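You operate a simulated robot arm through the tools that you are given. There is no shell and no other tool.

The job below is to be done with a simulated robot arm. You get a single attempt, and the scene is never put back.

JOB
Fill the sample tin over half from the test tap and press its lid on.
Fine: not run over; tap shut; tin back where it stood. Set down upright: sample tin.

Only the result counts: the job must be done as asked and must still hold three seconds after the hand-in. Knocking over, shifting, dropping, spilling or breaking anything else fails it. Lids that push on must go on centred and level and be pressed home; caps that screw on are set level and turned clockwise until they are tight.

ROBOT AND FRAMES
A 6-joint arm with a fingered hand, fixed in place. Base frame: the origin is at the foot of the arm, x ahead of it, y to its left, z up. Readings come in mm, degrees, newtons and seconds.
With the tool pointing down near the work surface it reaches from about 240 to 680 mm from the base axis. Its first joint turns from -166.0 to 166.0 degrees. Payload 4 kg.
The tool frame sits at the grasp point between the pads (the TCP): z along the fingers, y along the line on which they close. The tips reach 22 mm beyond it. The gripper opens to 112 mm. The gripper's body begins 60 mm behind the TCP. The gripper is a hand of 4 fingers: y runs from the thumb to the fingers, the wrist lies at [0, 0, -218] in the tool frame, and closing takes about 1.5 s.
Orientation is told as [roll, pitch, yaw] about the base's x, y, z axes, in that order, counted from this pose: with the fingers straight down and closing along the base's y, the tool's x points along the base's -x, its y along +y and its z along -z.

CONTROLS
- The arm moves only by the tool move_arm. Its argument "steps" is a list of rows, each a list of 7 numbers: the turn, a rotation vector about the tool's x, y, z in degrees, then the shift along the tool's x, y, z in mm, then the opening, from 0 (shut) to 1 (fully open). In form: [[rx, ry, rz, dx, dy, dz, claw], ...]. A call has 1 to 20 rows; each row shifts and turns the commanded pose from where the row before left it, along the tool's axes as they then stand. A row lasts 0.2 s, in which the tool goes at most 50 mm and 8.6 degrees; a call with a longer step from one row to the next is refused whole, and so is a gripper value outside its range. A pose out of reach is approached as far as the arm can. The call stops where the force on the tool passes 40 N (or 10 N more than at its start, if that is more) or the arm is blocked; 0.2 s more then pass. Each finger travels about 45 mm/s and halts on what it meets, pressing with about 21 N; the grip force reading is that of the motor and also rises with nothing between the fingers. The clock runs only during rows and for 0.2 s after the last one: add rows that do not move to give the fingers time. The reply holds the time, the measured pose of the TCP, the force on the tool along the base axes, the opening and the grip force, in the units named above and with some noise, with the torque about the TCP (base axes, N m) and any sound that the robot's microphone picked up.
- Cameras (640 x 400 px; columns grow to the right, rows downward): "scene" is fixed at [219.8, -499.7, 1371.5]; the picture's right is [0.88, -0.47, 0.00], its down [-0.18, -0.34, -0.93] and it looks along [0.43, 0.82, -0.38] (base axes); focal length 306 px, centre (320, 200). "wrist" rides on the gripper at [69, 4, -83] in the tool frame; the picture's right is [-0.06, 1.00, 0.00], its down [-0.77, -0.05, -0.64] and it looks along [-0.64, -0.04, 0.77] (tool axes); focal length 243 px, centre (320, 200). There is no depth. A picture from a camera that has moved, and an enlarged one, comes with that camera's place and axes in the base frame and with its lens.
- capture(camera): a new picture of that camera. No time passes.
- grasp_type(shape): the hand has 4 fingers and takes this shape, open, in about a second: jaw (thumb against the fingers, like two jaws); tri (thumb and two fingers); tip (a fingertip pinch); poke (one finger out to press); point (the index stretched); flat (the hand flat); cup (the hand cupped); fist (a fist). The gripper value then closes the fingers along that shape, each until it touches; the sizes above hold for jaw. It gives what a move gives, with no picture.
- zoom(camera, box): a new picture of the part [left, top, right, bottom] of that camera's present view, enlarged. No time passes.
- finish_job(): hands the job in; it is judged then, once.

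Nothing tells you positions but the pictures and the camera data. Unless the task says otherwise, let go and move clear before handing in.

The tools are called after "Request:" by a JSON object that holds its "op" and its "data". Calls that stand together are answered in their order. move_arm: Moves the arm, as the interface text tells. Its arguments: {"type":"object","properties":{"steps":{"type":"array","items":{"type":"array","items":{"type":"number"}}}},"required":["steps"]} The other tools are called the same way: grasp_type (shape) gives the hand a shape; capture (camera) takes a picture; zoom (camera, box) takes an enlarged picture of a part of a camera's view; finish_job () hands the job in.

At the start:

```text
time: 0.0
tool_pos: [327.6, -23.1, 1294.8]
tool_rot: [0.0, 0.0, 0.0]
contact_force: [0.0, -0.8, 0.6]
wrist_torque: [-0.02, -0.02, -0.01]
finger_gap: 111.8
finger_force: 0.1
shape: jaw
```

scene: 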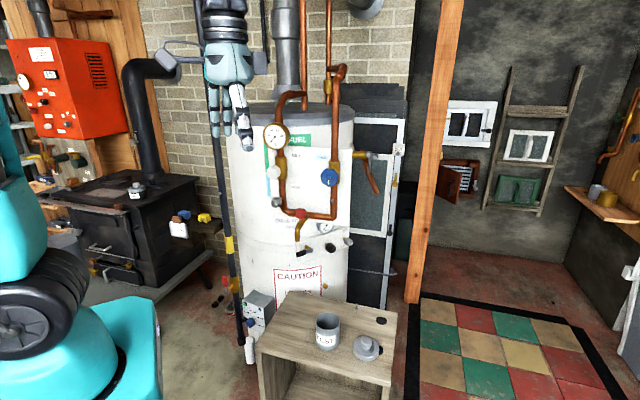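
wrist: 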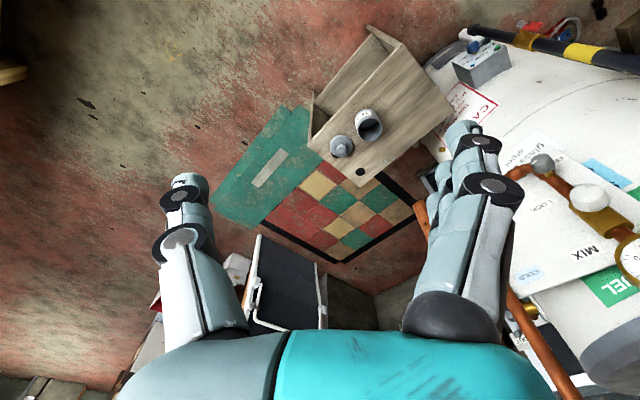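

I see a boiler with copper pipework and taps, with a small table in front carrying a grey tin marked TEST and its lid. I'll look more closely first to find the test tap and measure positions.

Request:
{"op": "zoom", "data": {"camera": "scene", "box": [240, 100, 400, 200]}}

Request:
{"op": "zoom", "data": {"camera": "scene", "box": [260, 180, 380, 260]}}

Request:
{"op": "zoom", "data": {"camera": "scene", "box": [240, 280, 420, 392]}}

Request:
{"op": "zoom", "data": {"camera": "wrist", "box": [300, 80, 460, 180]}}

```text
4.00 times, centred on (320, 150) of scene
camera zoom: at [219.8, -499.7, 1371.5], right [0.88, -0.47, 0.0], down [-0.18, -0.34, -0.93], along [0.43, 0.82, -0.38], focal length 1226 px, centre (320, 400)
```

zoom: 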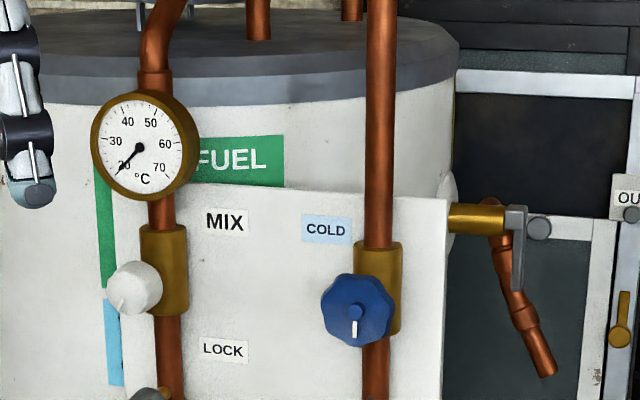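

```text
5.00 times, centred on (320, 220) of scene
camera zoom: at [219.8, -499.7, 1371.5], right [0.88, -0.47, 0.0], down [-0.18, -0.34, -0.93], along [0.43, 0.82, -0.38], focal length 1532 px, centre (320, 100)
```

zoom: 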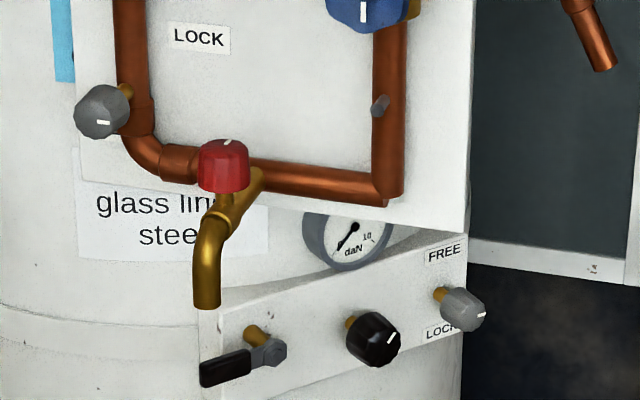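

```text
3.56 times, centred on (330, 336) of scene
camera zoom: at [219.8, -499.7, 1371.5], right [0.88, -0.47, 0.0], down [-0.18, -0.34, -0.93], along [0.43, 0.82, -0.38], focal length 1089 px, centre (284, -284)
```

zoom: 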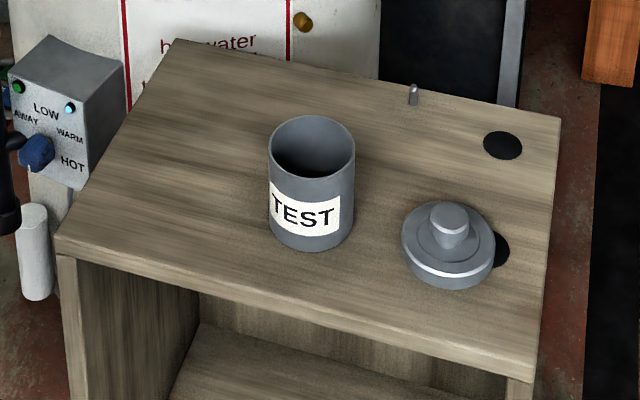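

```text
4.00 times, centred on (380, 130) of wrist
camera zoom: at [257.4, -19.0, 1377.9], right [0.06, 1.0, 0.0], down [0.77, -0.05, 0.64], along [0.64, -0.04, -0.77], focal length 970 px, centre (80, 480)
```

zoom: 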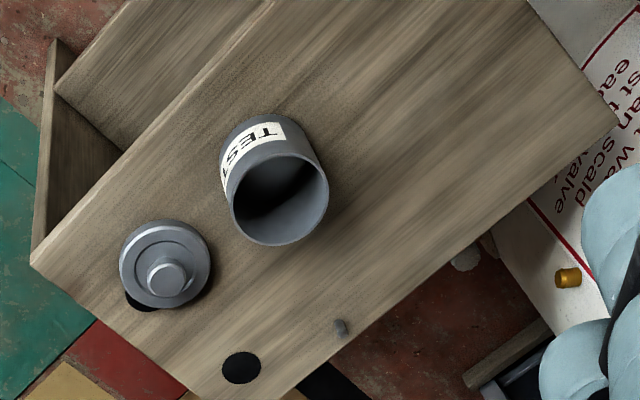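

The tin rim comes out near (564, 110, 694), the lid near (648, 28) on the table, and the table top near z≈618. The red-handled tap with the brass spout looks like the test tap. I'll turn the hand to face the boiler and lower it for a second view.

Request:
{"op": "move_arm", "data": {"steps": [[0, 0, -7.5, 0, 0, 30, 1], [0, 0, -7.5, 0, 0, 30, 1], [0, 0, -7.5, 0, 0, 30, 1], [0, 0, -7.5, 0, 0, 30, 1], [0, 0, -7.5, 0, 0, 30, 1], [0, 0, -7.5, 0, 0, 30, 1]]}}

Request:
{"op": "capture", "data": {"camera": "wrist"}}

Request:
{"op": "capture", "data": {"camera": "scene"}}

```text
time: 1.4
tool_pos: [325.7, -23.0, 1113.0]
tool_rot: [0.0, 0.0, 45.1]
contact_force: [-0.3, -0.3, 0.2]
wrist_torque: [0.02, -0.01, -0.02]
finger_gap: 111.7
finger_force: 0.0
shape: jaw
```

```text
taken
camera wrist: at [274.9, -70.6, 1196.7], right [-0.66, 0.75, 0.0], down [0.57, 0.51, 0.64], along [0.48, 0.42, -0.77], focal length 243 px, centre (320, 200)
```

wrist: 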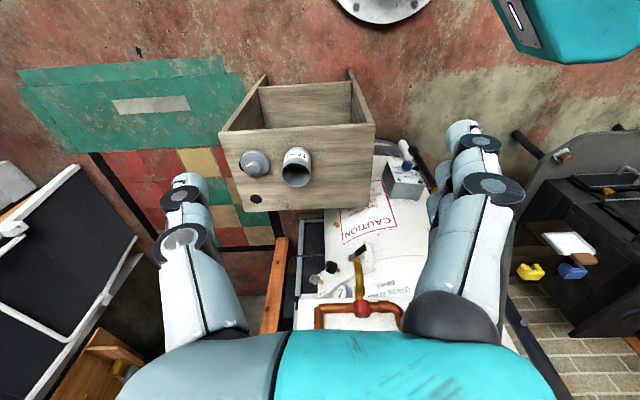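

```text
taken
```

scene: 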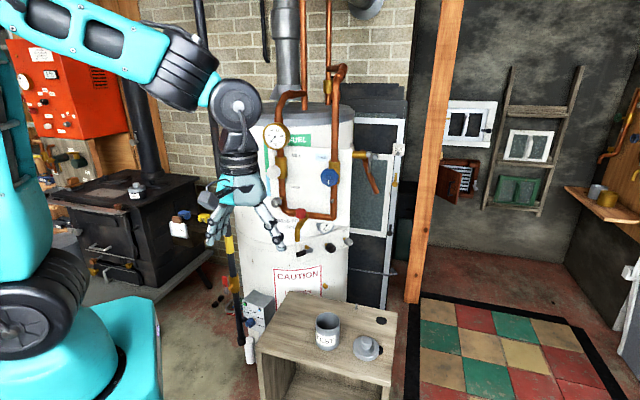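

The wrist picture now shows the red tap and brass spout behind the table (the picture is inverted). I'll zoom in and triangulate the spout tip and tap handle.

Request:
{"op": "zoom", "data": {"camera": "wrist", "box": [300, 230, 428, 310]}}

Request:
{"op": "zoom", "data": {"camera": "wrist", "box": [210, 110, 402, 230]}}

Request:
{"op": "zoom", "data": {"camera": "wrist", "box": [280, 240, 440, 340]}}

```text
5.00 times, centred on (364, 270) of wrist
camera zoom: at [274.9, -70.6, 1196.7], right [-0.66, 0.75, 0.0], down [0.57, 0.51, 0.64], along [0.48, 0.42, -0.77], focal length 1213 px, centre (100, -150)
```

zoom: 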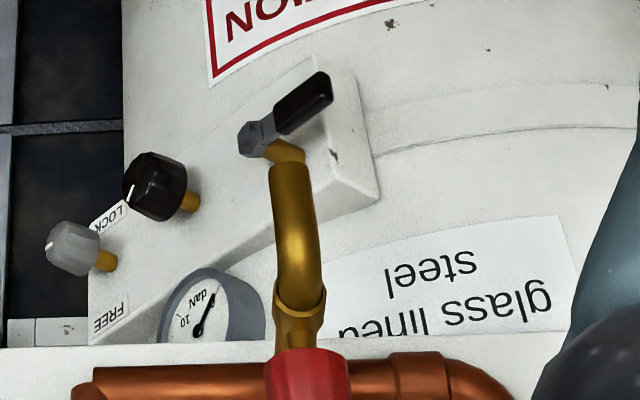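

```text
3.33 times, centred on (306, 170) of wrist
camera zoom: at [274.9, -70.6, 1196.7], right [-0.66, 0.75, 0.0], down [0.57, 0.51, 0.64], along [0.48, 0.42, -0.77], focal length 809 px, centre (367, 300)
```

zoom: 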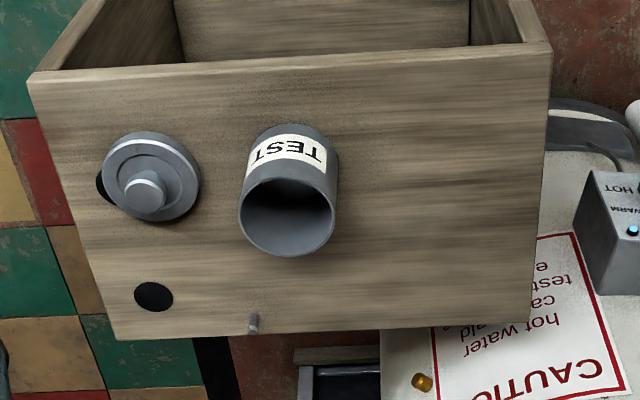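

```text
4.00 times, centred on (360, 290) of wrist
camera zoom: at [274.9, -70.6, 1196.7], right [-0.66, 0.75, 0.0], down [0.57, 0.51, 0.64], along [0.48, 0.42, -0.77], focal length 970 px, centre (160, -160)
```

zoom: 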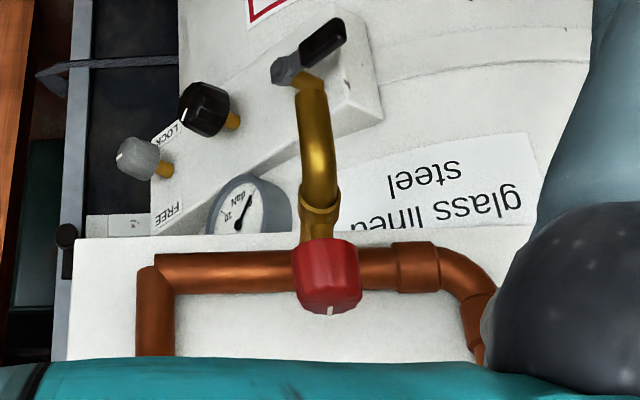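

Spout tip is at about (544, 274, 889), which lies over the table. I need a close look at the red handle's axis and the other fittings around it.

Request:
{"op": "zoom", "data": {"camera": "scene", "box": [284, 200, 324, 225]}}

Request:
{"op": "zoom", "data": {"camera": "wrist", "box": [340, 285, 388, 315]}}

Request:
{"op": "zoom", "data": {"camera": "scene", "box": [264, 190, 344, 240]}}

```text
16.00 times, centred on (304, 212) of scene
camera zoom: at [219.8, -499.7, 1371.5], right [0.88, -0.47, 0.0], down [-0.18, -0.34, -0.93], along [0.43, 0.82, -0.38], focal length 4902 px, centre (576, 0)
```

zoom: 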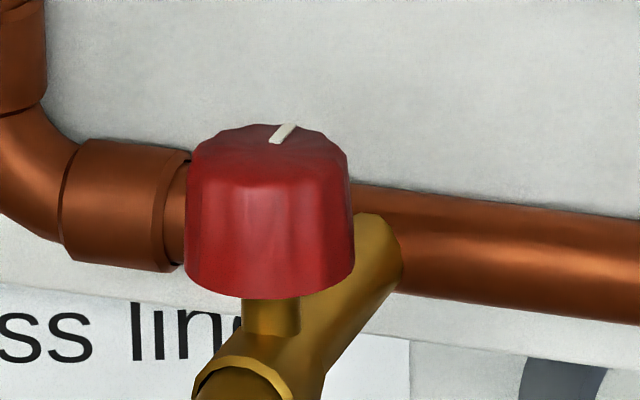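

```text
13.33 times, centred on (364, 300) of wrist
camera zoom: at [274.9, -70.6, 1196.7], right [-0.66, 0.75, 0.0], down [0.57, 0.51, 0.64], along [0.48, 0.42, -0.77], focal length 3235 px, centre (-267, -1133)
```

zoom: 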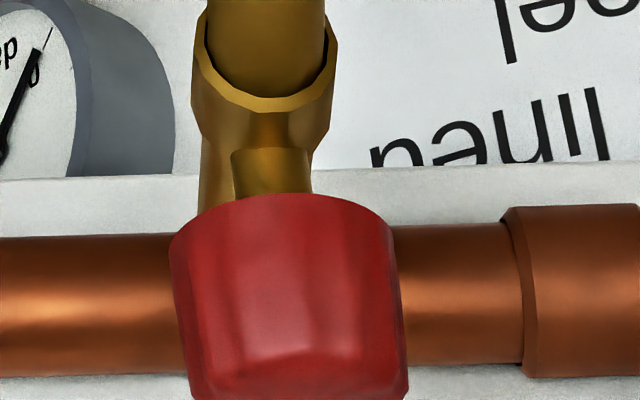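

```text
8.00 times, centred on (304, 215) of scene
camera zoom: at [219.8, -499.7, 1371.5], right [0.88, -0.47, 0.0], down [-0.18, -0.34, -0.93], along [0.43, 0.82, -0.38], focal length 2451 px, centre (448, 80)
```

zoom: 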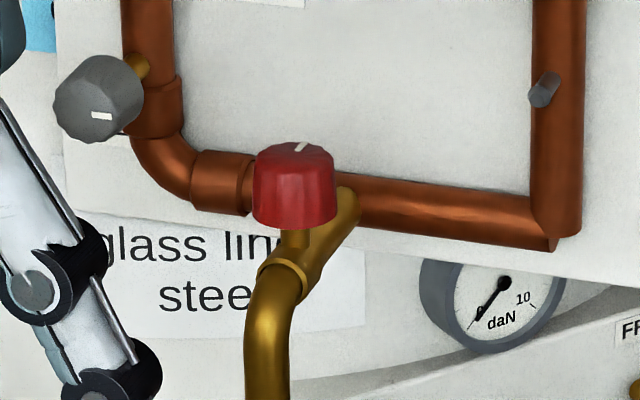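

The red knob has a vertical axis with its centre near (571, 301), top z≈980, and the spout is over the table, so the tin can stand beneath it. I'll move the camera nearer the tin and lid to measure them accurately.

Request:
{"op": "move_arm", "data": {"steps": [[0, 0, 0, -25, -10.2, 30, 1], [0, 0, 0, -25, -10.2, 30, 1], [0, 0, 0, -25, -10.2, 30, 1], [0, 0, 0, -25, -10.2, 30, 1], [0, 0, 0, -25, -10.2, 30, 1], [0, 0, 0, -25, -10.2, 30, 1], [0, 0, 0, -25, -10.2, 30, 1]]}}

Request:
{"op": "capture", "data": {"camera": "wrist"}}

Request:
{"op": "capture", "data": {"camera": "scene"}}

```text
time: 3.0
tool_pos: [499.3, 52.0, 906.5]
tool_rot: [-0.1, -0.1, 44.9]
contact_force: [0.1, 0.1, 0.9]
wrist_torque: [0.0, -0.02, 0.07]
finger_gap: 111.8
finger_force: 0.1
shape: jaw
```

```text
taken
camera wrist: at [448.5, 6.0, 990.7], right [-0.66, 0.75, 0.0], down [0.58, 0.51, 0.64], along [0.48, 0.42, -0.77], focal length 243 px, centre (320, 200)
```

wrist: 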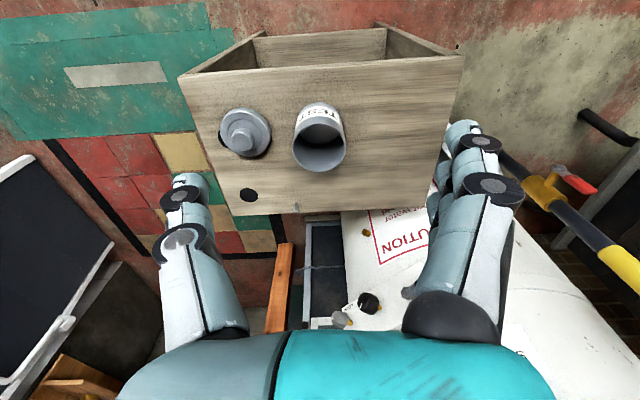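

```text
taken
```

scene: 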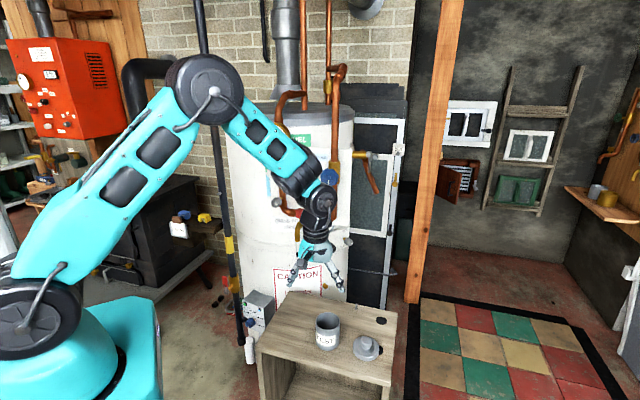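

Request:
{"op": "zoom", "data": {"camera": "wrist", "box": [200, 80, 376, 190]}}

Request:
{"op": "zoom", "data": {"camera": "scene", "box": [300, 300, 396, 360]}}

Request:
{"op": "zoom", "data": {"camera": "wrist", "box": [160, 20, 480, 220]}}

```text
3.64 times, centred on (288, 135) of wrist
camera zoom: at [448.5, 6.0, 990.7], right [-0.66, 0.75, 0.0], down [0.58, 0.51, 0.64], along [0.48, 0.42, -0.77], focal length 882 px, centre (436, 436)
```

zoom: 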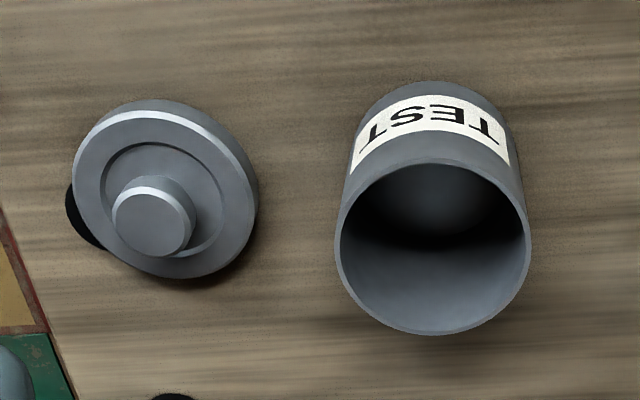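

```text
6.67 times, centred on (348, 330) of scene
camera zoom: at [219.8, -499.7, 1371.5], right [0.88, -0.47, 0.0], down [-0.18, -0.34, -0.93], along [0.43, 0.82, -0.38], focal length 2042 px, centre (133, -667)
```

zoom: 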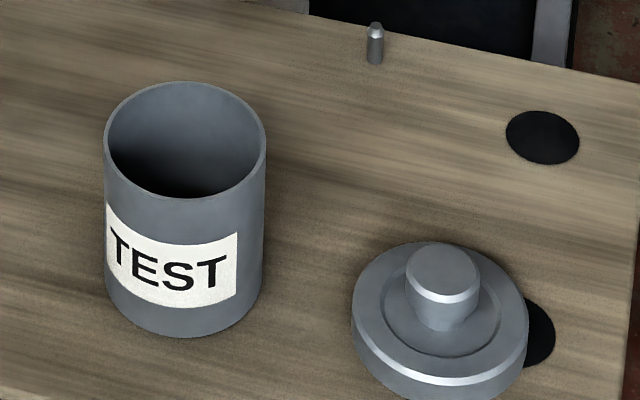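

```text
2.00 times, centred on (320, 120) of wrist
camera zoom: at [448.5, 6.0, 990.7], right [-0.66, 0.75, 0.0], down [0.58, 0.51, 0.64], along [0.48, 0.42, -0.77], focal length 485 px, centre (320, 360)
```

zoom: 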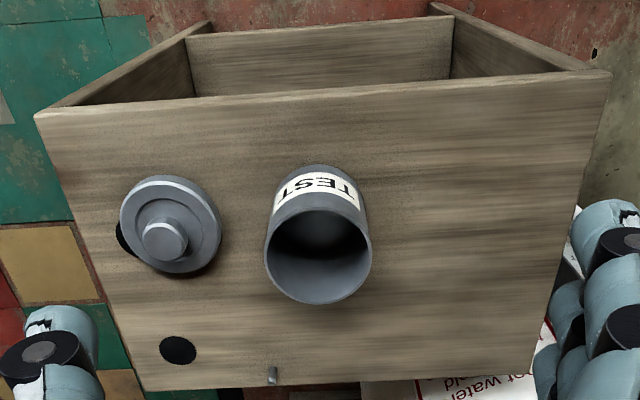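

Tin rim centre settles at about (566, 109, 695) with diameter ~72 mm, and the lid knob is near (649, 28, 655). Next I'll move the camera in front of the tap to pin down the spout and knob.

Request:
{"op": "move_arm", "data": {"steps": [[0, 0, 0, -11, 33.5, -20, 1], [0, 0, 0, -11, 33.5, -20, 1], [0, 0, 0, -11, 33.5, -20, 1]]}}

Request:
{"op": "capture", "data": {"camera": "wrist"}}

Request:
{"op": "zoom", "data": {"camera": "wrist", "box": [240, 210, 432, 330]}}

Request:
{"op": "capture", "data": {"camera": "scene"}}

```text
time: 3.8
tool_pos: [453.7, 143.2, 965.4]
tool_rot: [-0.1, 0.0, 44.8]
contact_force: [-0.7, -0.7, -0.5]
wrist_torque: [0.04, 0.0, 0.0]
finger_gap: 111.9
finger_force: 0.1
shape: jaw
```

```text
taken
camera wrist: at [402.0, 97.7, 1048.6], right [-0.66, 0.75, 0.0], down [0.58, 0.51, 0.64], along [0.48, 0.42, -0.77], focal length 243 px, centre (320, 200)
```

wrist: 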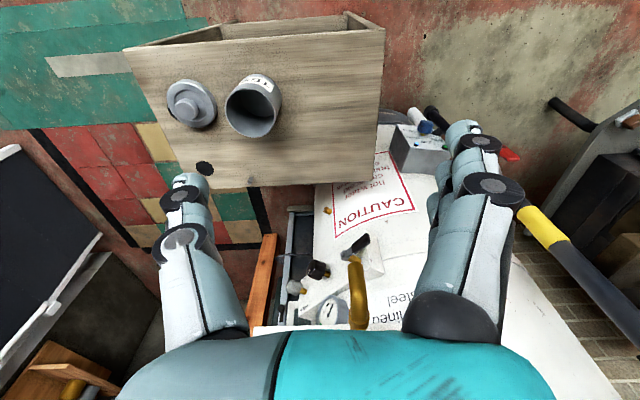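

```text
3.33 times, centred on (336, 270) of wrist
camera zoom: at [402.0, 97.7, 1048.6], right [-0.66, 0.75, 0.0], down [0.58, 0.51, 0.64], along [0.48, 0.42, -0.77], focal length 809 px, centre (267, -33)
```

zoom: 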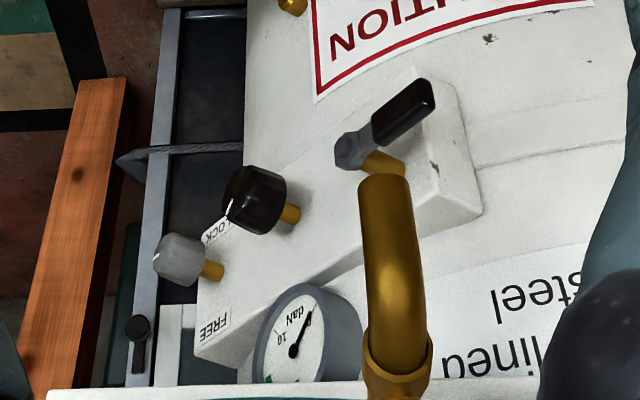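

```text
taken
```

scene: 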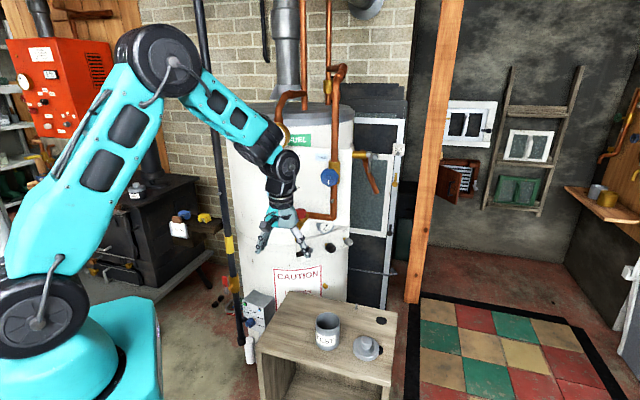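

Spout outlet is at about (544, 273, 892) and the knob axis at about (571, 300) with its top at z≈980. Before grasping, I'll check the hand's finger geometry and the surroundings in the scene view.

Request:
{"op": "zoom", "data": {"camera": "scene", "box": [236, 180, 332, 240]}}

Request:
{"op": "zoom", "data": {"camera": "wrist", "box": [120, 100, 560, 375]}}

```text
6.67 times, centred on (284, 210) of scene
camera zoom: at [219.8, -499.7, 1371.5], right [0.88, -0.47, 0.0], down [-0.18, -0.34, -0.93], along [0.43, 0.82, -0.38], focal length 2042 px, centre (560, 133)
```

zoom: 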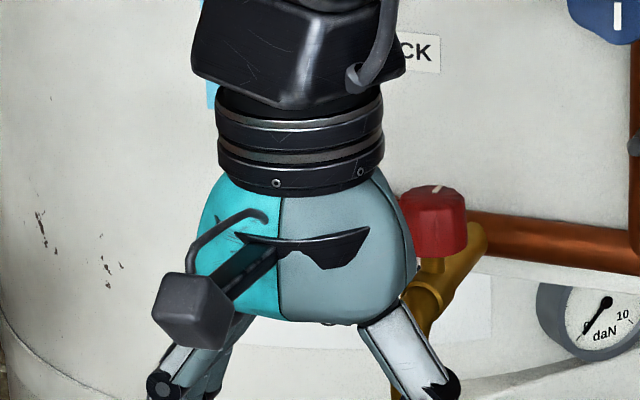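

```text
1.45 times, centred on (340, 238) of wrist
camera zoom: at [402.0, 97.7, 1048.6], right [-0.66, 0.75, 0.0], down [0.58, 0.51, 0.64], along [0.48, 0.42, -0.77], focal length 353 px, centre (291, 146)
```

zoom: 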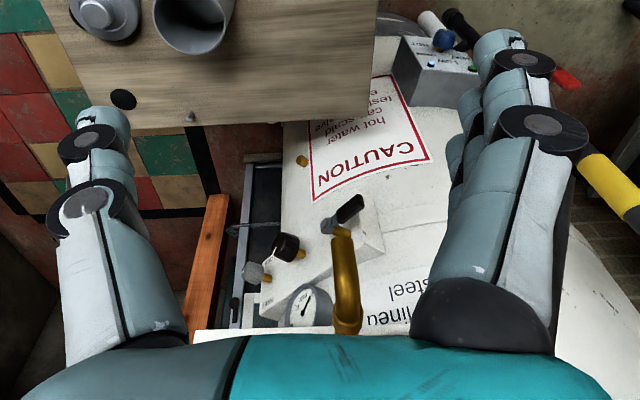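

The hand has a thumb on −y and three fingers on +y, with the camera on +x. I'll tilt the tool 45° so the hand leans toward the room, since the tin must go under the spout from the front, then move to a pre-grasp in front of the tin.

Request:
{"op": "move_arm", "data": {"steps": [[0, -7.5, 0, 0, 0, 0, 1], [0, -7.5, 0, 0, 0, 0, 1], [0, -7.5, 0, 0, 0, 0, 1], [0, -7.5, 0, 0, 0, 0, 1], [0, -7.5, 0, 0, 0, 0, 1], [0, -7.5, 0, 0, 0, 0, 1], [0, 0, 0, 28, -17.3, 10, 1], [0, 0, 0, 28, -17.3, 10, 1], [0, 0, 0, 28, -17.3, 10, 1], [0, 0, 0, 28, -17.3, 10, 1], [0, 0, 0, 0, 0, 0, 1]]}}

Request:
{"op": "capture", "data": {"camera": "wrist"}}

Request:
{"op": "capture", "data": {"camera": "scene"}}

```text
time: 6.2
tool_pos: [465.7, 60.5, 856.5]
tool_rot: [0.0, -45.0, 45.1]
contact_force: [0.4, 0.6, 0.5]
wrist_torque: [0.03, -0.05, 0.01]
finger_gap: 112.0
finger_force: 0.0
shape: jaw
```

```text
taken
camera wrist: at [386.6, -13.4, 866.4], right [-0.67, 0.74, 0.05], down [0.1, 0.03, 0.99], along [0.73, 0.67, -0.09], focal length 243 px, centre (320, 200)
```

wrist: 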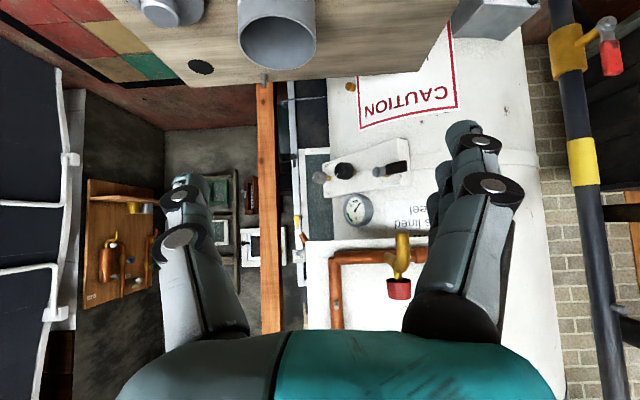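

```text
taken
```

scene: 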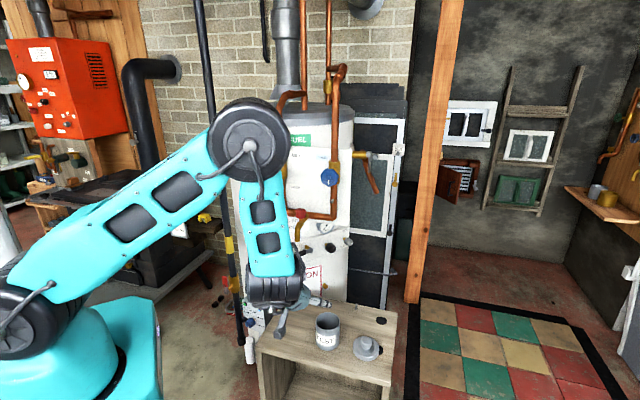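

The camera now looks almost horizontally at the boiler and gives a good side-on view of the tap. I'll zoom to refine its height and position.

Request:
{"op": "zoom", "data": {"camera": "wrist", "box": [360, 220, 440, 310]}}

Request:
{"op": "zoom", "data": {"camera": "wrist", "box": [120, 0, 360, 150]}}

```text
4.44 times, centred on (400, 265) of wrist
camera zoom: at [386.6, -13.4, 866.4], right [-0.67, 0.74, 0.05], down [0.1, 0.03, 0.99], along [0.73, 0.67, -0.09], focal length 1078 px, centre (-36, -89)
```

zoom: 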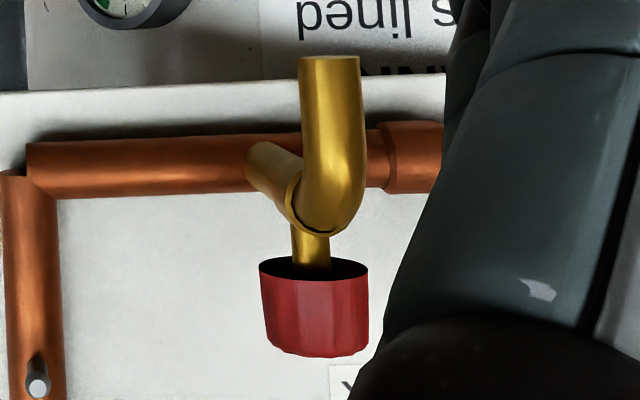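

```text
2.67 times, centred on (240, 75) of wrist
camera zoom: at [386.6, -13.4, 866.4], right [-0.67, 0.74, 0.05], down [0.1, 0.03, 0.99], along [0.73, 0.67, -0.09], focal length 647 px, centre (533, 533)
```

zoom: 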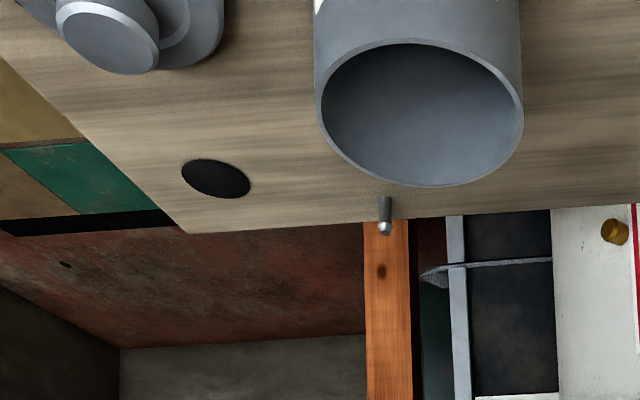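

I have refined the spout to about (549, 281, 885) and the knob axis to about (576, 308), z 953–976. I'll move to the pre-grasp in front of the tin, 120 mm back along the tool axis.

Request:
{"op": "move_arm", "data": {"steps": [[0, 0, 0, 19.4, -11.9, 28.9, 0.9], [0, 0, 0, 19.4, -11.9, 28.9, 0.9], [0, 0, 0, 19.4, -11.9, 28.9, 0.9], [0, 0, 0, 0, 0, 0, 0.9]]}}

Request:
{"op": "capture", "data": {"camera": "wrist"}}

Request:
{"op": "zoom", "data": {"camera": "scene", "box": [230, 240, 422, 360]}}

```text
time: 7.2
tool_pos: [505.7, 46.5, 754.6]
tool_rot: [0.0, -45.1, 45.1]
contact_force: [0.1, 0.1, -0.3]
wrist_torque: [0.02, -0.03, 0.0]
finger_gap: 101.2
finger_force: 0.1
shape: jaw
```

```text
taken
camera wrist: at [426.3, -27.1, 764.3], right [-0.67, 0.74, 0.04], down [0.1, 0.03, 0.99], along [0.73, 0.67, -0.09], focal length 243 px, centre (320, 200)
```

wrist: 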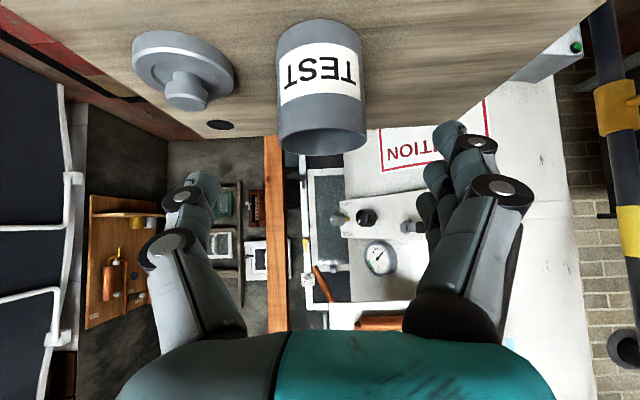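

```text
3.33 times, centred on (326, 300) of scene
camera zoom: at [219.8, -499.7, 1371.5], right [0.88, -0.47, 0.0], down [-0.18, -0.34, -0.93], along [0.43, 0.82, -0.38], focal length 1021 px, centre (300, -133)
```

zoom: 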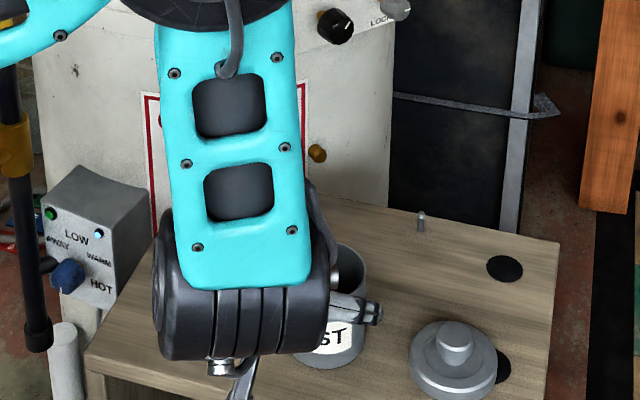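

Request:
{"op": "zoom", "data": {"camera": "wrist", "box": [112, 0, 432, 200]}}

```text
2.00 times, centred on (272, 100) of wrist
camera zoom: at [426.3, -27.1, 764.3], right [-0.67, 0.74, 0.04], down [0.1, 0.03, 0.99], along [0.73, 0.67, -0.09], focal length 485 px, centre (416, 400)
```

zoom: 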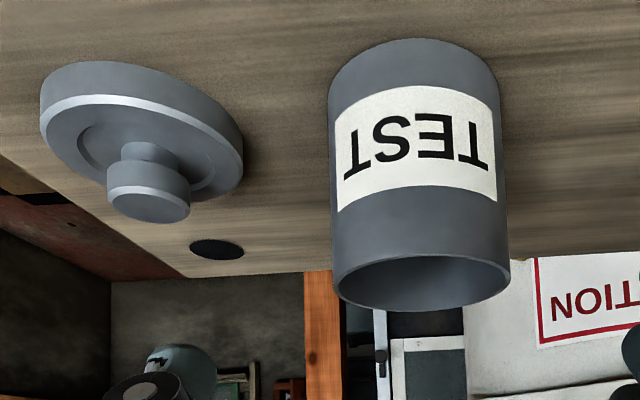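

The tin is lined up on the tool's mid-plane; its rim is near z≈700 and the table near z≈621. I'll advance along the tool axis so the tin sits between the fingers.

Request:
{"op": "move_arm", "data": {"steps": [[0, 0, 0, 0, 0.2, 29.4, 0.9], [0, 0, 0, 0, 0.2, 29.4, 0.9], [0, 0, 0, 0, 0.2, 29.4, 0.9], [0, 0, 0, 0, 0.1, 29.4, 0.9], [0, 0, 0, 0, 0, 0, 0.9]]}}

Request:
{"op": "capture", "data": {"camera": "wrist"}}

Request:
{"op": "zoom", "data": {"camera": "scene", "box": [230, 260, 422, 380]}}

```text
time: 8.4
tool_pos: [564.6, 109.7, 670.6]
tool_rot: [0.0, -45.0, 44.9]
contact_force: [0.1, 0.7, -0.2]
wrist_torque: [0.01, 0.0, -0.01]
finger_gap: 101.0
finger_force: 0.0
shape: jaw
```

```text
taken
camera wrist: at [485.4, 35.5, 681.2], right [-0.67, 0.74, 0.05], down [0.1, 0.03, 0.99], along [0.73, 0.67, -0.09], focal length 243 px, centre (320, 200)
```

wrist: 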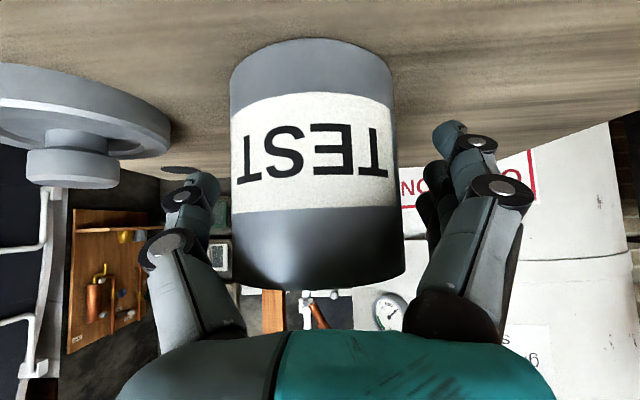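

```text
3.33 times, centred on (326, 320) of scene
camera zoom: at [219.8, -499.7, 1371.5], right [0.88, -0.47, 0.0], down [-0.18, -0.34, -0.93], along [0.43, 0.82, -0.38], focal length 1021 px, centre (300, -200)
```

zoom: 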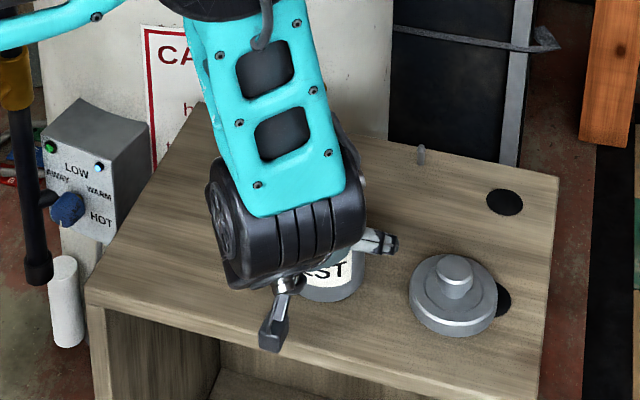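

The tin sits between the fingers, about 2 mm toward the thumb. I'll correct that slightly and close the hand on it.

Request:
{"op": "move_arm", "data": {"steps": [[0, 0, 0, 0, -1.8, 0, 0.9], [0, 0, 0, 0, 0, 0, 0.7], [0, 0, 0, 0, 0, 0, 0.5], [0, 0, 0, 0, 0, 0, 0.3], [0, 0, 0, 0, 0, 0, 0], [0, 0, 0, 0, 0, 0, 0], [0, 0, 0, 0, 0, 0, 0], [0, 0, 0, 0, 0, 0, 0]]}}

Request:
{"op": "capture", "data": {"camera": "wrist"}}

Request:
{"op": "zoom", "data": {"camera": "scene", "box": [230, 260, 422, 380]}}

```text
time: 10.2
tool_pos: [564.7, 108.1, 670.8]
tool_rot: [0.0, -45.0, 45.0]
contact_force: [0.9, -0.8, 0.0]
wrist_torque: [0.04, 0.03, 0.02]
finger_gap: 63.1
finger_force: 20.9
shape: jaw
```

```text
taken
camera wrist: at [486.1, 33.9, 681.5], right [-0.67, 0.74, 0.04], down [0.1, 0.03, 0.99], along [0.73, 0.67, -0.09], focal length 243 px, centre (320, 200)
```

wrist: 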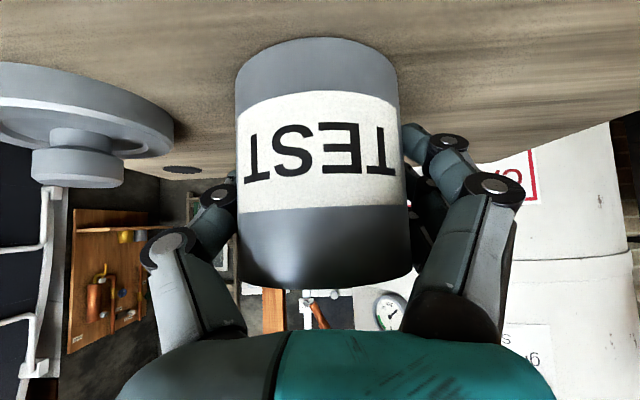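

```text
3.33 times, centred on (326, 320) of scene
camera zoom: at [219.8, -499.7, 1371.5], right [0.88, -0.47, 0.0], down [-0.18, -0.34, -0.93], along [0.43, 0.82, -0.38], focal length 1021 px, centre (300, -200)
```

zoom: 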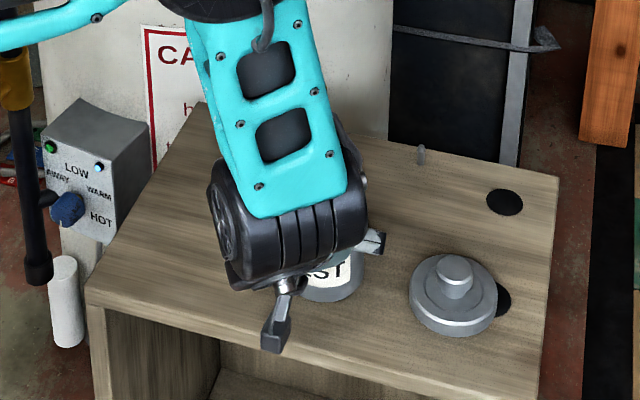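

The hand closed on the tin and the fingertips wrap slightly past its widest part. I'll lift it straight up a little and check that it comes along.

Request:
{"op": "move_arm", "data": {"steps": [[0, 0, 0, -3.5, 0, -3.5, 0], [0, 0, 0, -7.1, 0, -7.1, 0], [0, 0, 0, -10.6, 0, -10.6, 0], [0, 0, 0, -10.6, 0, -10.6, 0], [0, 0, 0, 0, 0, 0, 0]]}}

Request:
{"op": "capture", "data": {"camera": "wrist"}}

Request:
{"op": "zoom", "data": {"camera": "scene", "box": [230, 240, 422, 360]}}

```text
time: 11.4
tool_pos: [565.1, 106.0, 717.0]
tool_rot: [0.0, -45.0, 45.1]
contact_force: [-1.0, 0.5, -1.9]
wrist_torque: [-0.02, 0.01, -0.03]
finger_gap: 62.7
finger_force: 20.9
shape: jaw
```

```text
taken
camera wrist: at [487.0, 32.0, 727.0], right [-0.67, 0.74, 0.04], down [0.1, 0.03, 0.99], along [0.73, 0.67, -0.09], focal length 243 px, centre (320, 200)
```

wrist: 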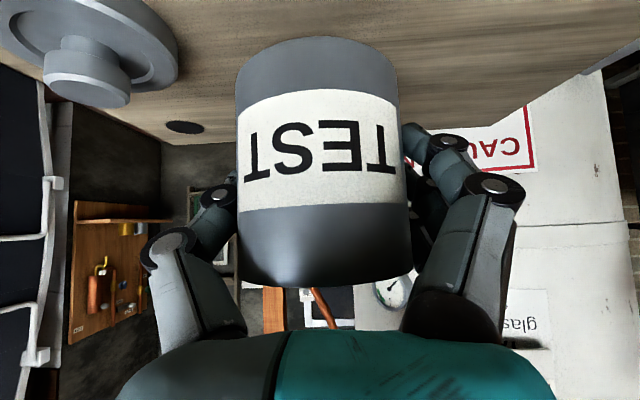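

```text
3.33 times, centred on (326, 300) of scene
camera zoom: at [219.8, -499.7, 1371.5], right [0.88, -0.47, 0.0], down [-0.18, -0.34, -0.93], along [0.43, 0.82, -0.38], focal length 1021 px, centre (300, -133)
```

zoom: 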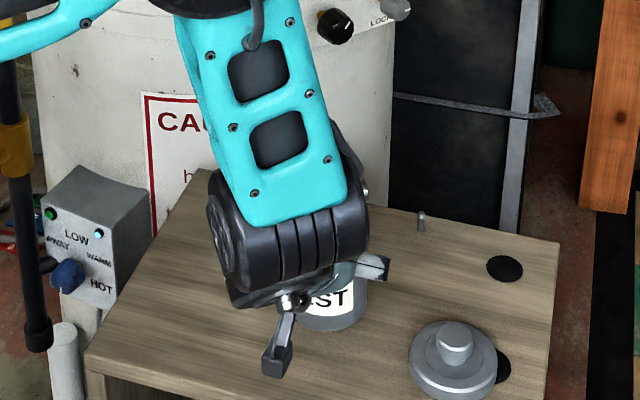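

The tin lifted cleanly with no slip. Now I'll carry it at this height to beneath the spout, keeping the same tilt.

Request:
{"op": "move_arm", "data": {"steps": [[0, 0, 0, -8, 13.4, 8, 0], [0, 0, 0, -14, 24, 14, 0], [0, 0, 0, -14, 24, 14, 0], [0, 0, 0, -14, 24, 14, 0], [0, 0, 0, -14, 24, 14, 0], [0, 0, 0, -15, 24.9, 15, 0], [0, 0, 0, 0, 0, 0, 0], [0, 0, 0, 0, 0, 0, 0]]}}

Request:
{"op": "capture", "data": {"camera": "wrist"}}

Request:
{"op": "zoom", "data": {"camera": "scene", "box": [200, 180, 424, 320]}}

```text
time: 13.2
tool_pos: [547.4, 280.9, 714.9]
tool_rot: [0.0, -45.1, 45.0]
contact_force: [-1.0, 0.7, -1.7]
wrist_torque: [0.02, 0.01, 0.0]
finger_gap: 62.8
finger_force: 21.3
shape: jaw
```

```text
taken
camera wrist: at [469.0, 206.9, 726.2], right [-0.67, 0.74, 0.04], down [0.1, 0.03, 0.99], along [0.73, 0.67, -0.09], focal length 243 px, centre (320, 200)
```

wrist: 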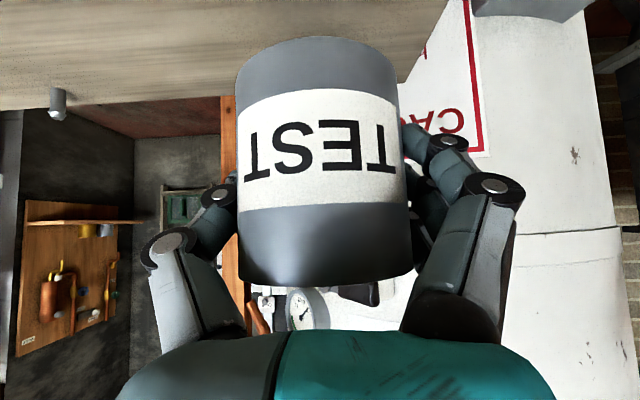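

```text
2.86 times, centred on (312, 250) of scene
camera zoom: at [219.8, -499.7, 1371.5], right [0.88, -0.47, 0.0], down [-0.18, -0.34, -0.93], along [0.43, 0.82, -0.38], focal length 875 px, centre (343, 57)
```

zoom: 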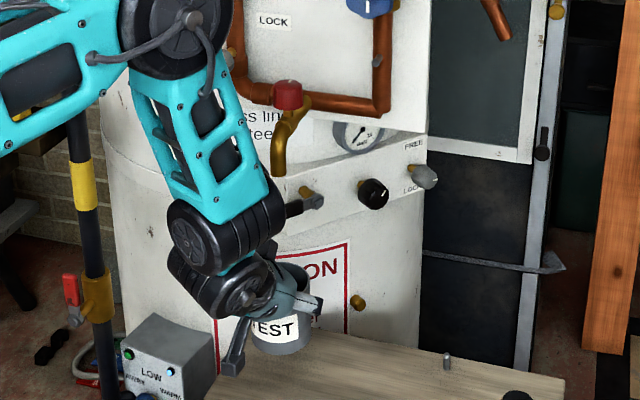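

The tin is now under the spout. I'll lower it back to the table height.

Request:
{"op": "move_arm", "data": {"steps": [[0, 0, 0, 9, 0, 9, 0], [0, 0, 0, 9, 0, 9, 0], [0, 0, 0, 7, 0, 7, 0], [0, 0, 0, 4, 0, 4, 0], [0, 0, 0, 1.5, 0, 1.5, 0], [0, 0, 0, 0.7, 0, 0.7, 0], [0, 0, 0, 0, 0, 0, 0], [0, 0, 0, 0, 0, 0, 0]]}}

Request:
{"op": "capture", "data": {"camera": "wrist"}}

Request:
{"op": "zoom", "data": {"camera": "scene", "box": [200, 200, 424, 340]}}

```text
time: 15.0
tool_pos: [547.8, 279.3, 672.9]
tool_rot: [0.0, -45.0, 45.0]
contact_force: [0.1, -0.4, -2.0]
wrist_torque: [0.0, 0.01, -0.01]
finger_gap: 63.1
finger_force: 21.0
shape: jaw
```

```text
taken
camera wrist: at [470.2, 207.3, 682.4], right [-0.67, 0.74, 0.04], down [0.1, 0.03, 0.99], along [0.73, 0.67, -0.09], focal length 243 px, centre (320, 200)
```

wrist: 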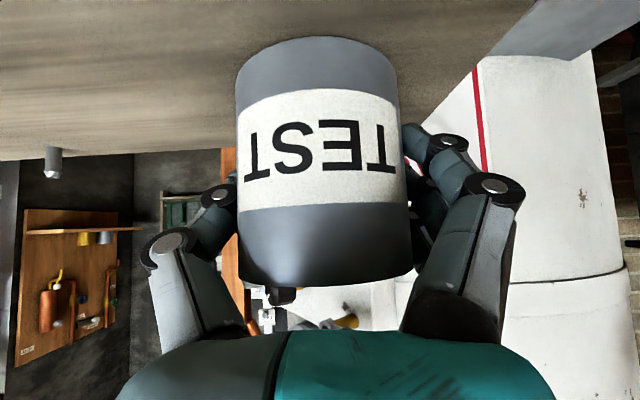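

```text
2.86 times, centred on (312, 270) of scene
camera zoom: at [219.8, -499.7, 1371.5], right [0.88, -0.47, 0.0], down [-0.18, -0.34, -0.93], along [0.43, 0.82, -0.38], focal length 875 px, centre (343, 0)
```

zoom: 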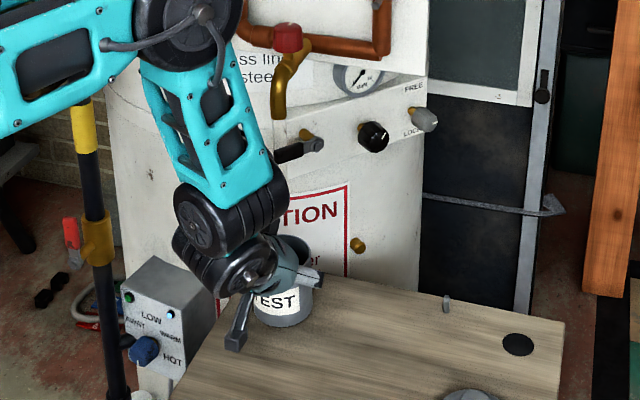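

Still carrying the weight (about −2 N), so it's just above the table. I'll lower in fine steps until it touches.

Request:
{"op": "move_arm", "data": {"steps": [[0, 0, 0, 0.35, 0, 0.35, 0], [0, 0, 0, 0.3, 0, 0.3, 0], [0, 0, 0, 0, 0, 0, 0], [0, 0, 0, 0, 0, 0, 0]]}}

```text
time: 16.0
tool_pos: [549.4, 281.3, 669.7]
tool_rot: [0.1, -45.1, 45.0]
contact_force: [1.4, 1.3, 1.9]
wrist_torque: [0.01, 0.05, -0.05]
finger_gap: 62.9
finger_force: 20.9
shape: jaw
```

The tin has touched down. I'll open the fingers and back straight out along the tool axis.

Request:
{"op": "move_arm", "data": {"steps": [[0, 0, 0, 0, 0, 0, 0.3], [0, 0, 0, 0, 0, 0, 0.6], [0, 0, 0, 0, 0, 0, 0.8], [0, 0, 0, 0, 0, 0, 0.9], [0, 0, 0, 0, 0, 0, 0.9], [0, 0, 0, 0, 0, 0, 0.9], [0, 0, 0, 0, 0, 0, 0.9], [0, 0, 0, 0, 0, 0, 0.9]]}}

Request:
{"op": "capture", "data": {"camera": "wrist"}}

```text
time: 17.8
tool_pos: [548.6, 281.6, 670.1]
tool_rot: [-0.1, -45.0, 45.0]
contact_force: [0.0, -0.1, 0.3]
wrist_torque: [0.01, 0.01, 0.02]
finger_gap: 100.5
finger_force: 0.0
shape: jaw
```

```text
taken
camera wrist: at [470.4, 207.4, 681.3], right [-0.67, 0.74, 0.04], down [0.1, 0.03, 0.99], along [0.73, 0.67, -0.09], focal length 243 px, centre (320, 200)
```

wrist: 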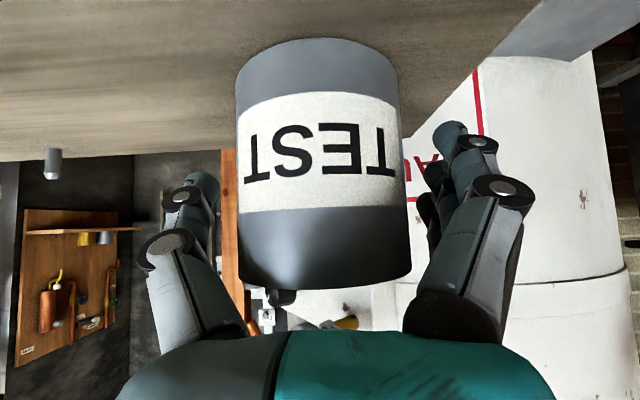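

Request:
{"op": "move_arm", "data": {"steps": [[0, 0, 0, 0, 0, -15, 0.9], [0, 0, 0, 0, 0, -30, 0.9], [0, 0, 0, 0, 0, -35, 0.9], [0, 0, 0, 0, 0, -35, 1], [0, 0, 0, 0, 0, -35, 1], [0, 0, 0, 0, 0, 0, 1]]}}

Request:
{"op": "capture", "data": {"camera": "wrist"}}

Request:
{"op": "zoom", "data": {"camera": "scene", "box": [220, 190, 412, 310]}}

```text
time: 19.2
tool_pos: [474.1, 203.9, 777.1]
tool_rot: [0.0, -45.0, 45.0]
contact_force: [-0.5, 0.0, -0.1]
wrist_torque: [0.0, 0.0, 0.0]
finger_gap: 111.8
finger_force: 0.2
shape: jaw
```

```text
taken
camera wrist: at [394.9, 131.5, 787.4], right [-0.67, 0.74, 0.04], down [0.1, 0.03, 1.0], along [0.73, 0.67, -0.09], focal length 243 px, centre (320, 200)
```

wrist: 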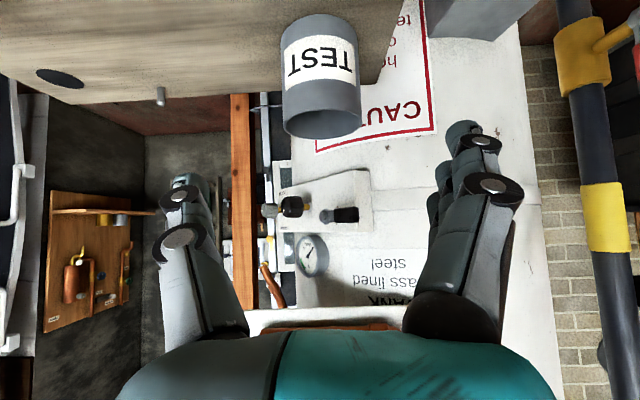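

```text
3.33 times, centred on (316, 250) of scene
camera zoom: at [219.8, -499.7, 1371.5], right [0.88, -0.47, 0.0], down [-0.18, -0.34, -0.93], along [0.43, 0.82, -0.38], focal length 1021 px, centre (333, 33)
```

zoom: 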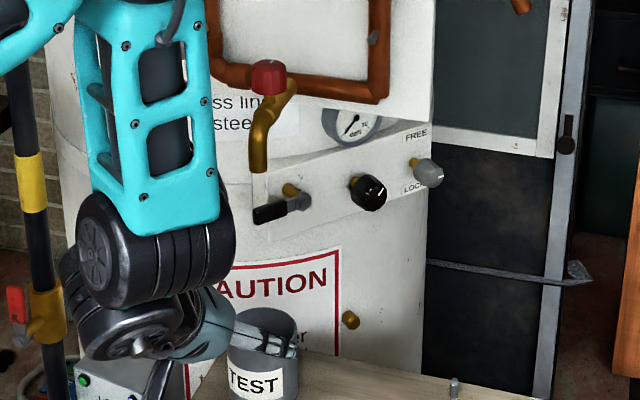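

The tin stands upright under the spout. Next I'll raise the hand clear to a pre-grasp in front of and above the red knob, then look.

Request:
{"op": "move_arm", "data": {"steps": [[0, 0, 0, -26, 0, -26, 1], [0, 0, 0, -26, 0, -26, 1], [0, 0, 0, -26, 0, -26, 1], [0, 0, 0, -26, 0, -26, 1], [0, 0, 0, -26, 0, -26, 1], [0, 0, 0, -26, 0, -26, 1], [0, 0, 0, -27.6, 0.2, 0.4, 1], [0, 0, 0, -27.6, 0.2, 0.4, 1], [0, 0, 0, -27.6, 0.2, 0.4, 1], [0, 0, 0, 0, 0, 0, 1]]}}

Request:
{"op": "capture", "data": {"camera": "wrist"}}

Request:
{"op": "capture", "data": {"camera": "scene"}}

Request:
{"op": "zoom", "data": {"camera": "scene", "box": [220, 190, 412, 310]}}

```text
time: 21.4
tool_pos: [513.9, 248.0, 1055.0]
tool_rot: [0.0, -45.0, 44.9]
contact_force: [0.1, -0.5, 0.1]
wrist_torque: [-0.03, -0.05, -0.01]
finger_gap: 111.9
finger_force: 0.1
shape: jaw
```

```text
taken
camera wrist: at [435.7, 174.8, 1065.0], right [-0.67, 0.74, 0.05], down [0.1, 0.03, 0.99], along [0.73, 0.67, -0.09], focal length 243 px, centre (320, 200)
```

wrist: 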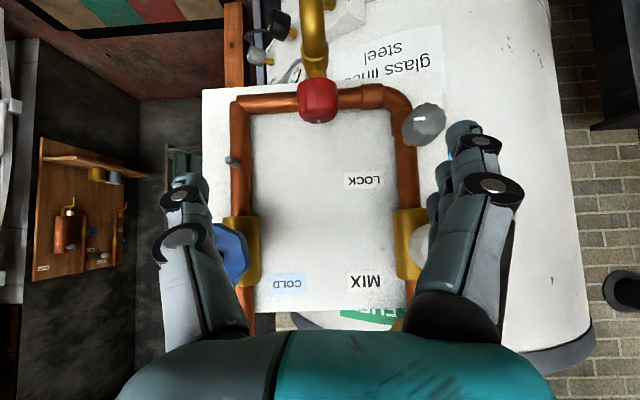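

```text
taken
```

scene: 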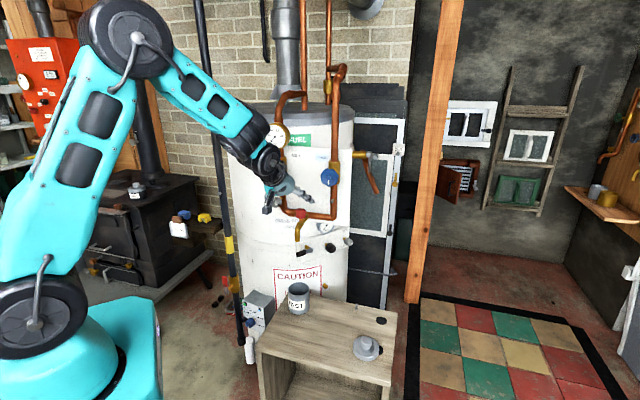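

```text
3.33 times, centred on (316, 250) of scene
camera zoom: at [219.8, -499.7, 1371.5], right [0.88, -0.47, 0.0], down [-0.18, -0.34, -0.93], along [0.43, 0.82, -0.38], focal length 1021 px, centre (333, 33)
```

zoom: 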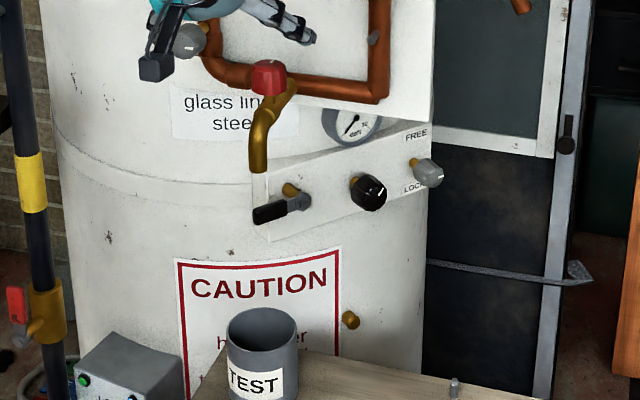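

The red knob is straight ahead of the hand, and the blue and white knobs lie off to the sides. I'll zoom for alignment.

Request:
{"op": "zoom", "data": {"camera": "wrist", "box": [240, 0, 400, 150]}}

Request:
{"op": "zoom", "data": {"camera": "wrist", "box": [160, 60, 480, 260]}}

Request:
{"op": "zoom", "data": {"camera": "scene", "box": [270, 225, 334, 325]}}

```text
2.67 times, centred on (320, 75) of wrist
camera zoom: at [435.7, 174.8, 1065.0], right [-0.67, 0.74, 0.05], down [0.1, 0.03, 0.99], along [0.73, 0.67, -0.09], focal length 647 px, centre (320, 533)
```

zoom: 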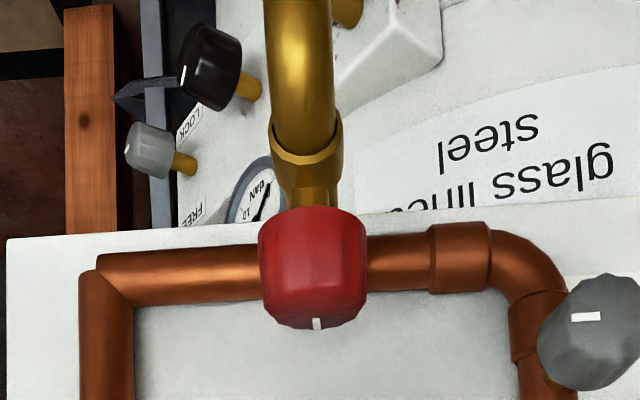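

```text
2.00 times, centred on (320, 160) of wrist
camera zoom: at [435.7, 174.8, 1065.0], right [-0.67, 0.74, 0.05], down [0.1, 0.03, 0.99], along [0.73, 0.67, -0.09], focal length 485 px, centre (320, 280)
```

zoom: 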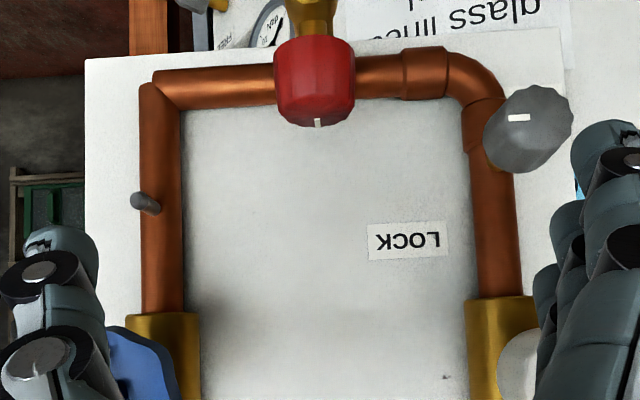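

```text
4.00 times, centred on (302, 275) of scene
camera zoom: at [219.8, -499.7, 1371.5], right [0.88, -0.47, 0.0], down [-0.18, -0.34, -0.93], along [0.43, 0.82, -0.38], focal length 1226 px, centre (392, -100)
```

zoom: 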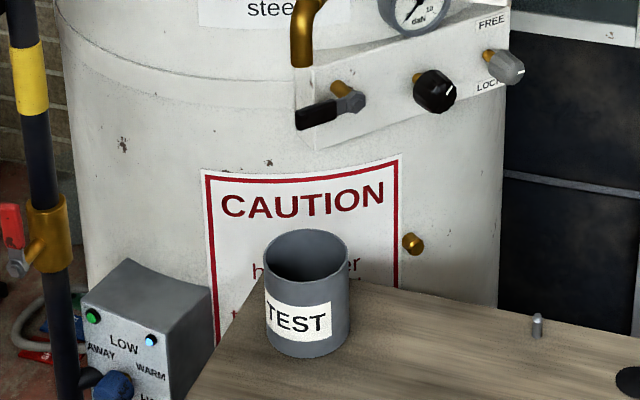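

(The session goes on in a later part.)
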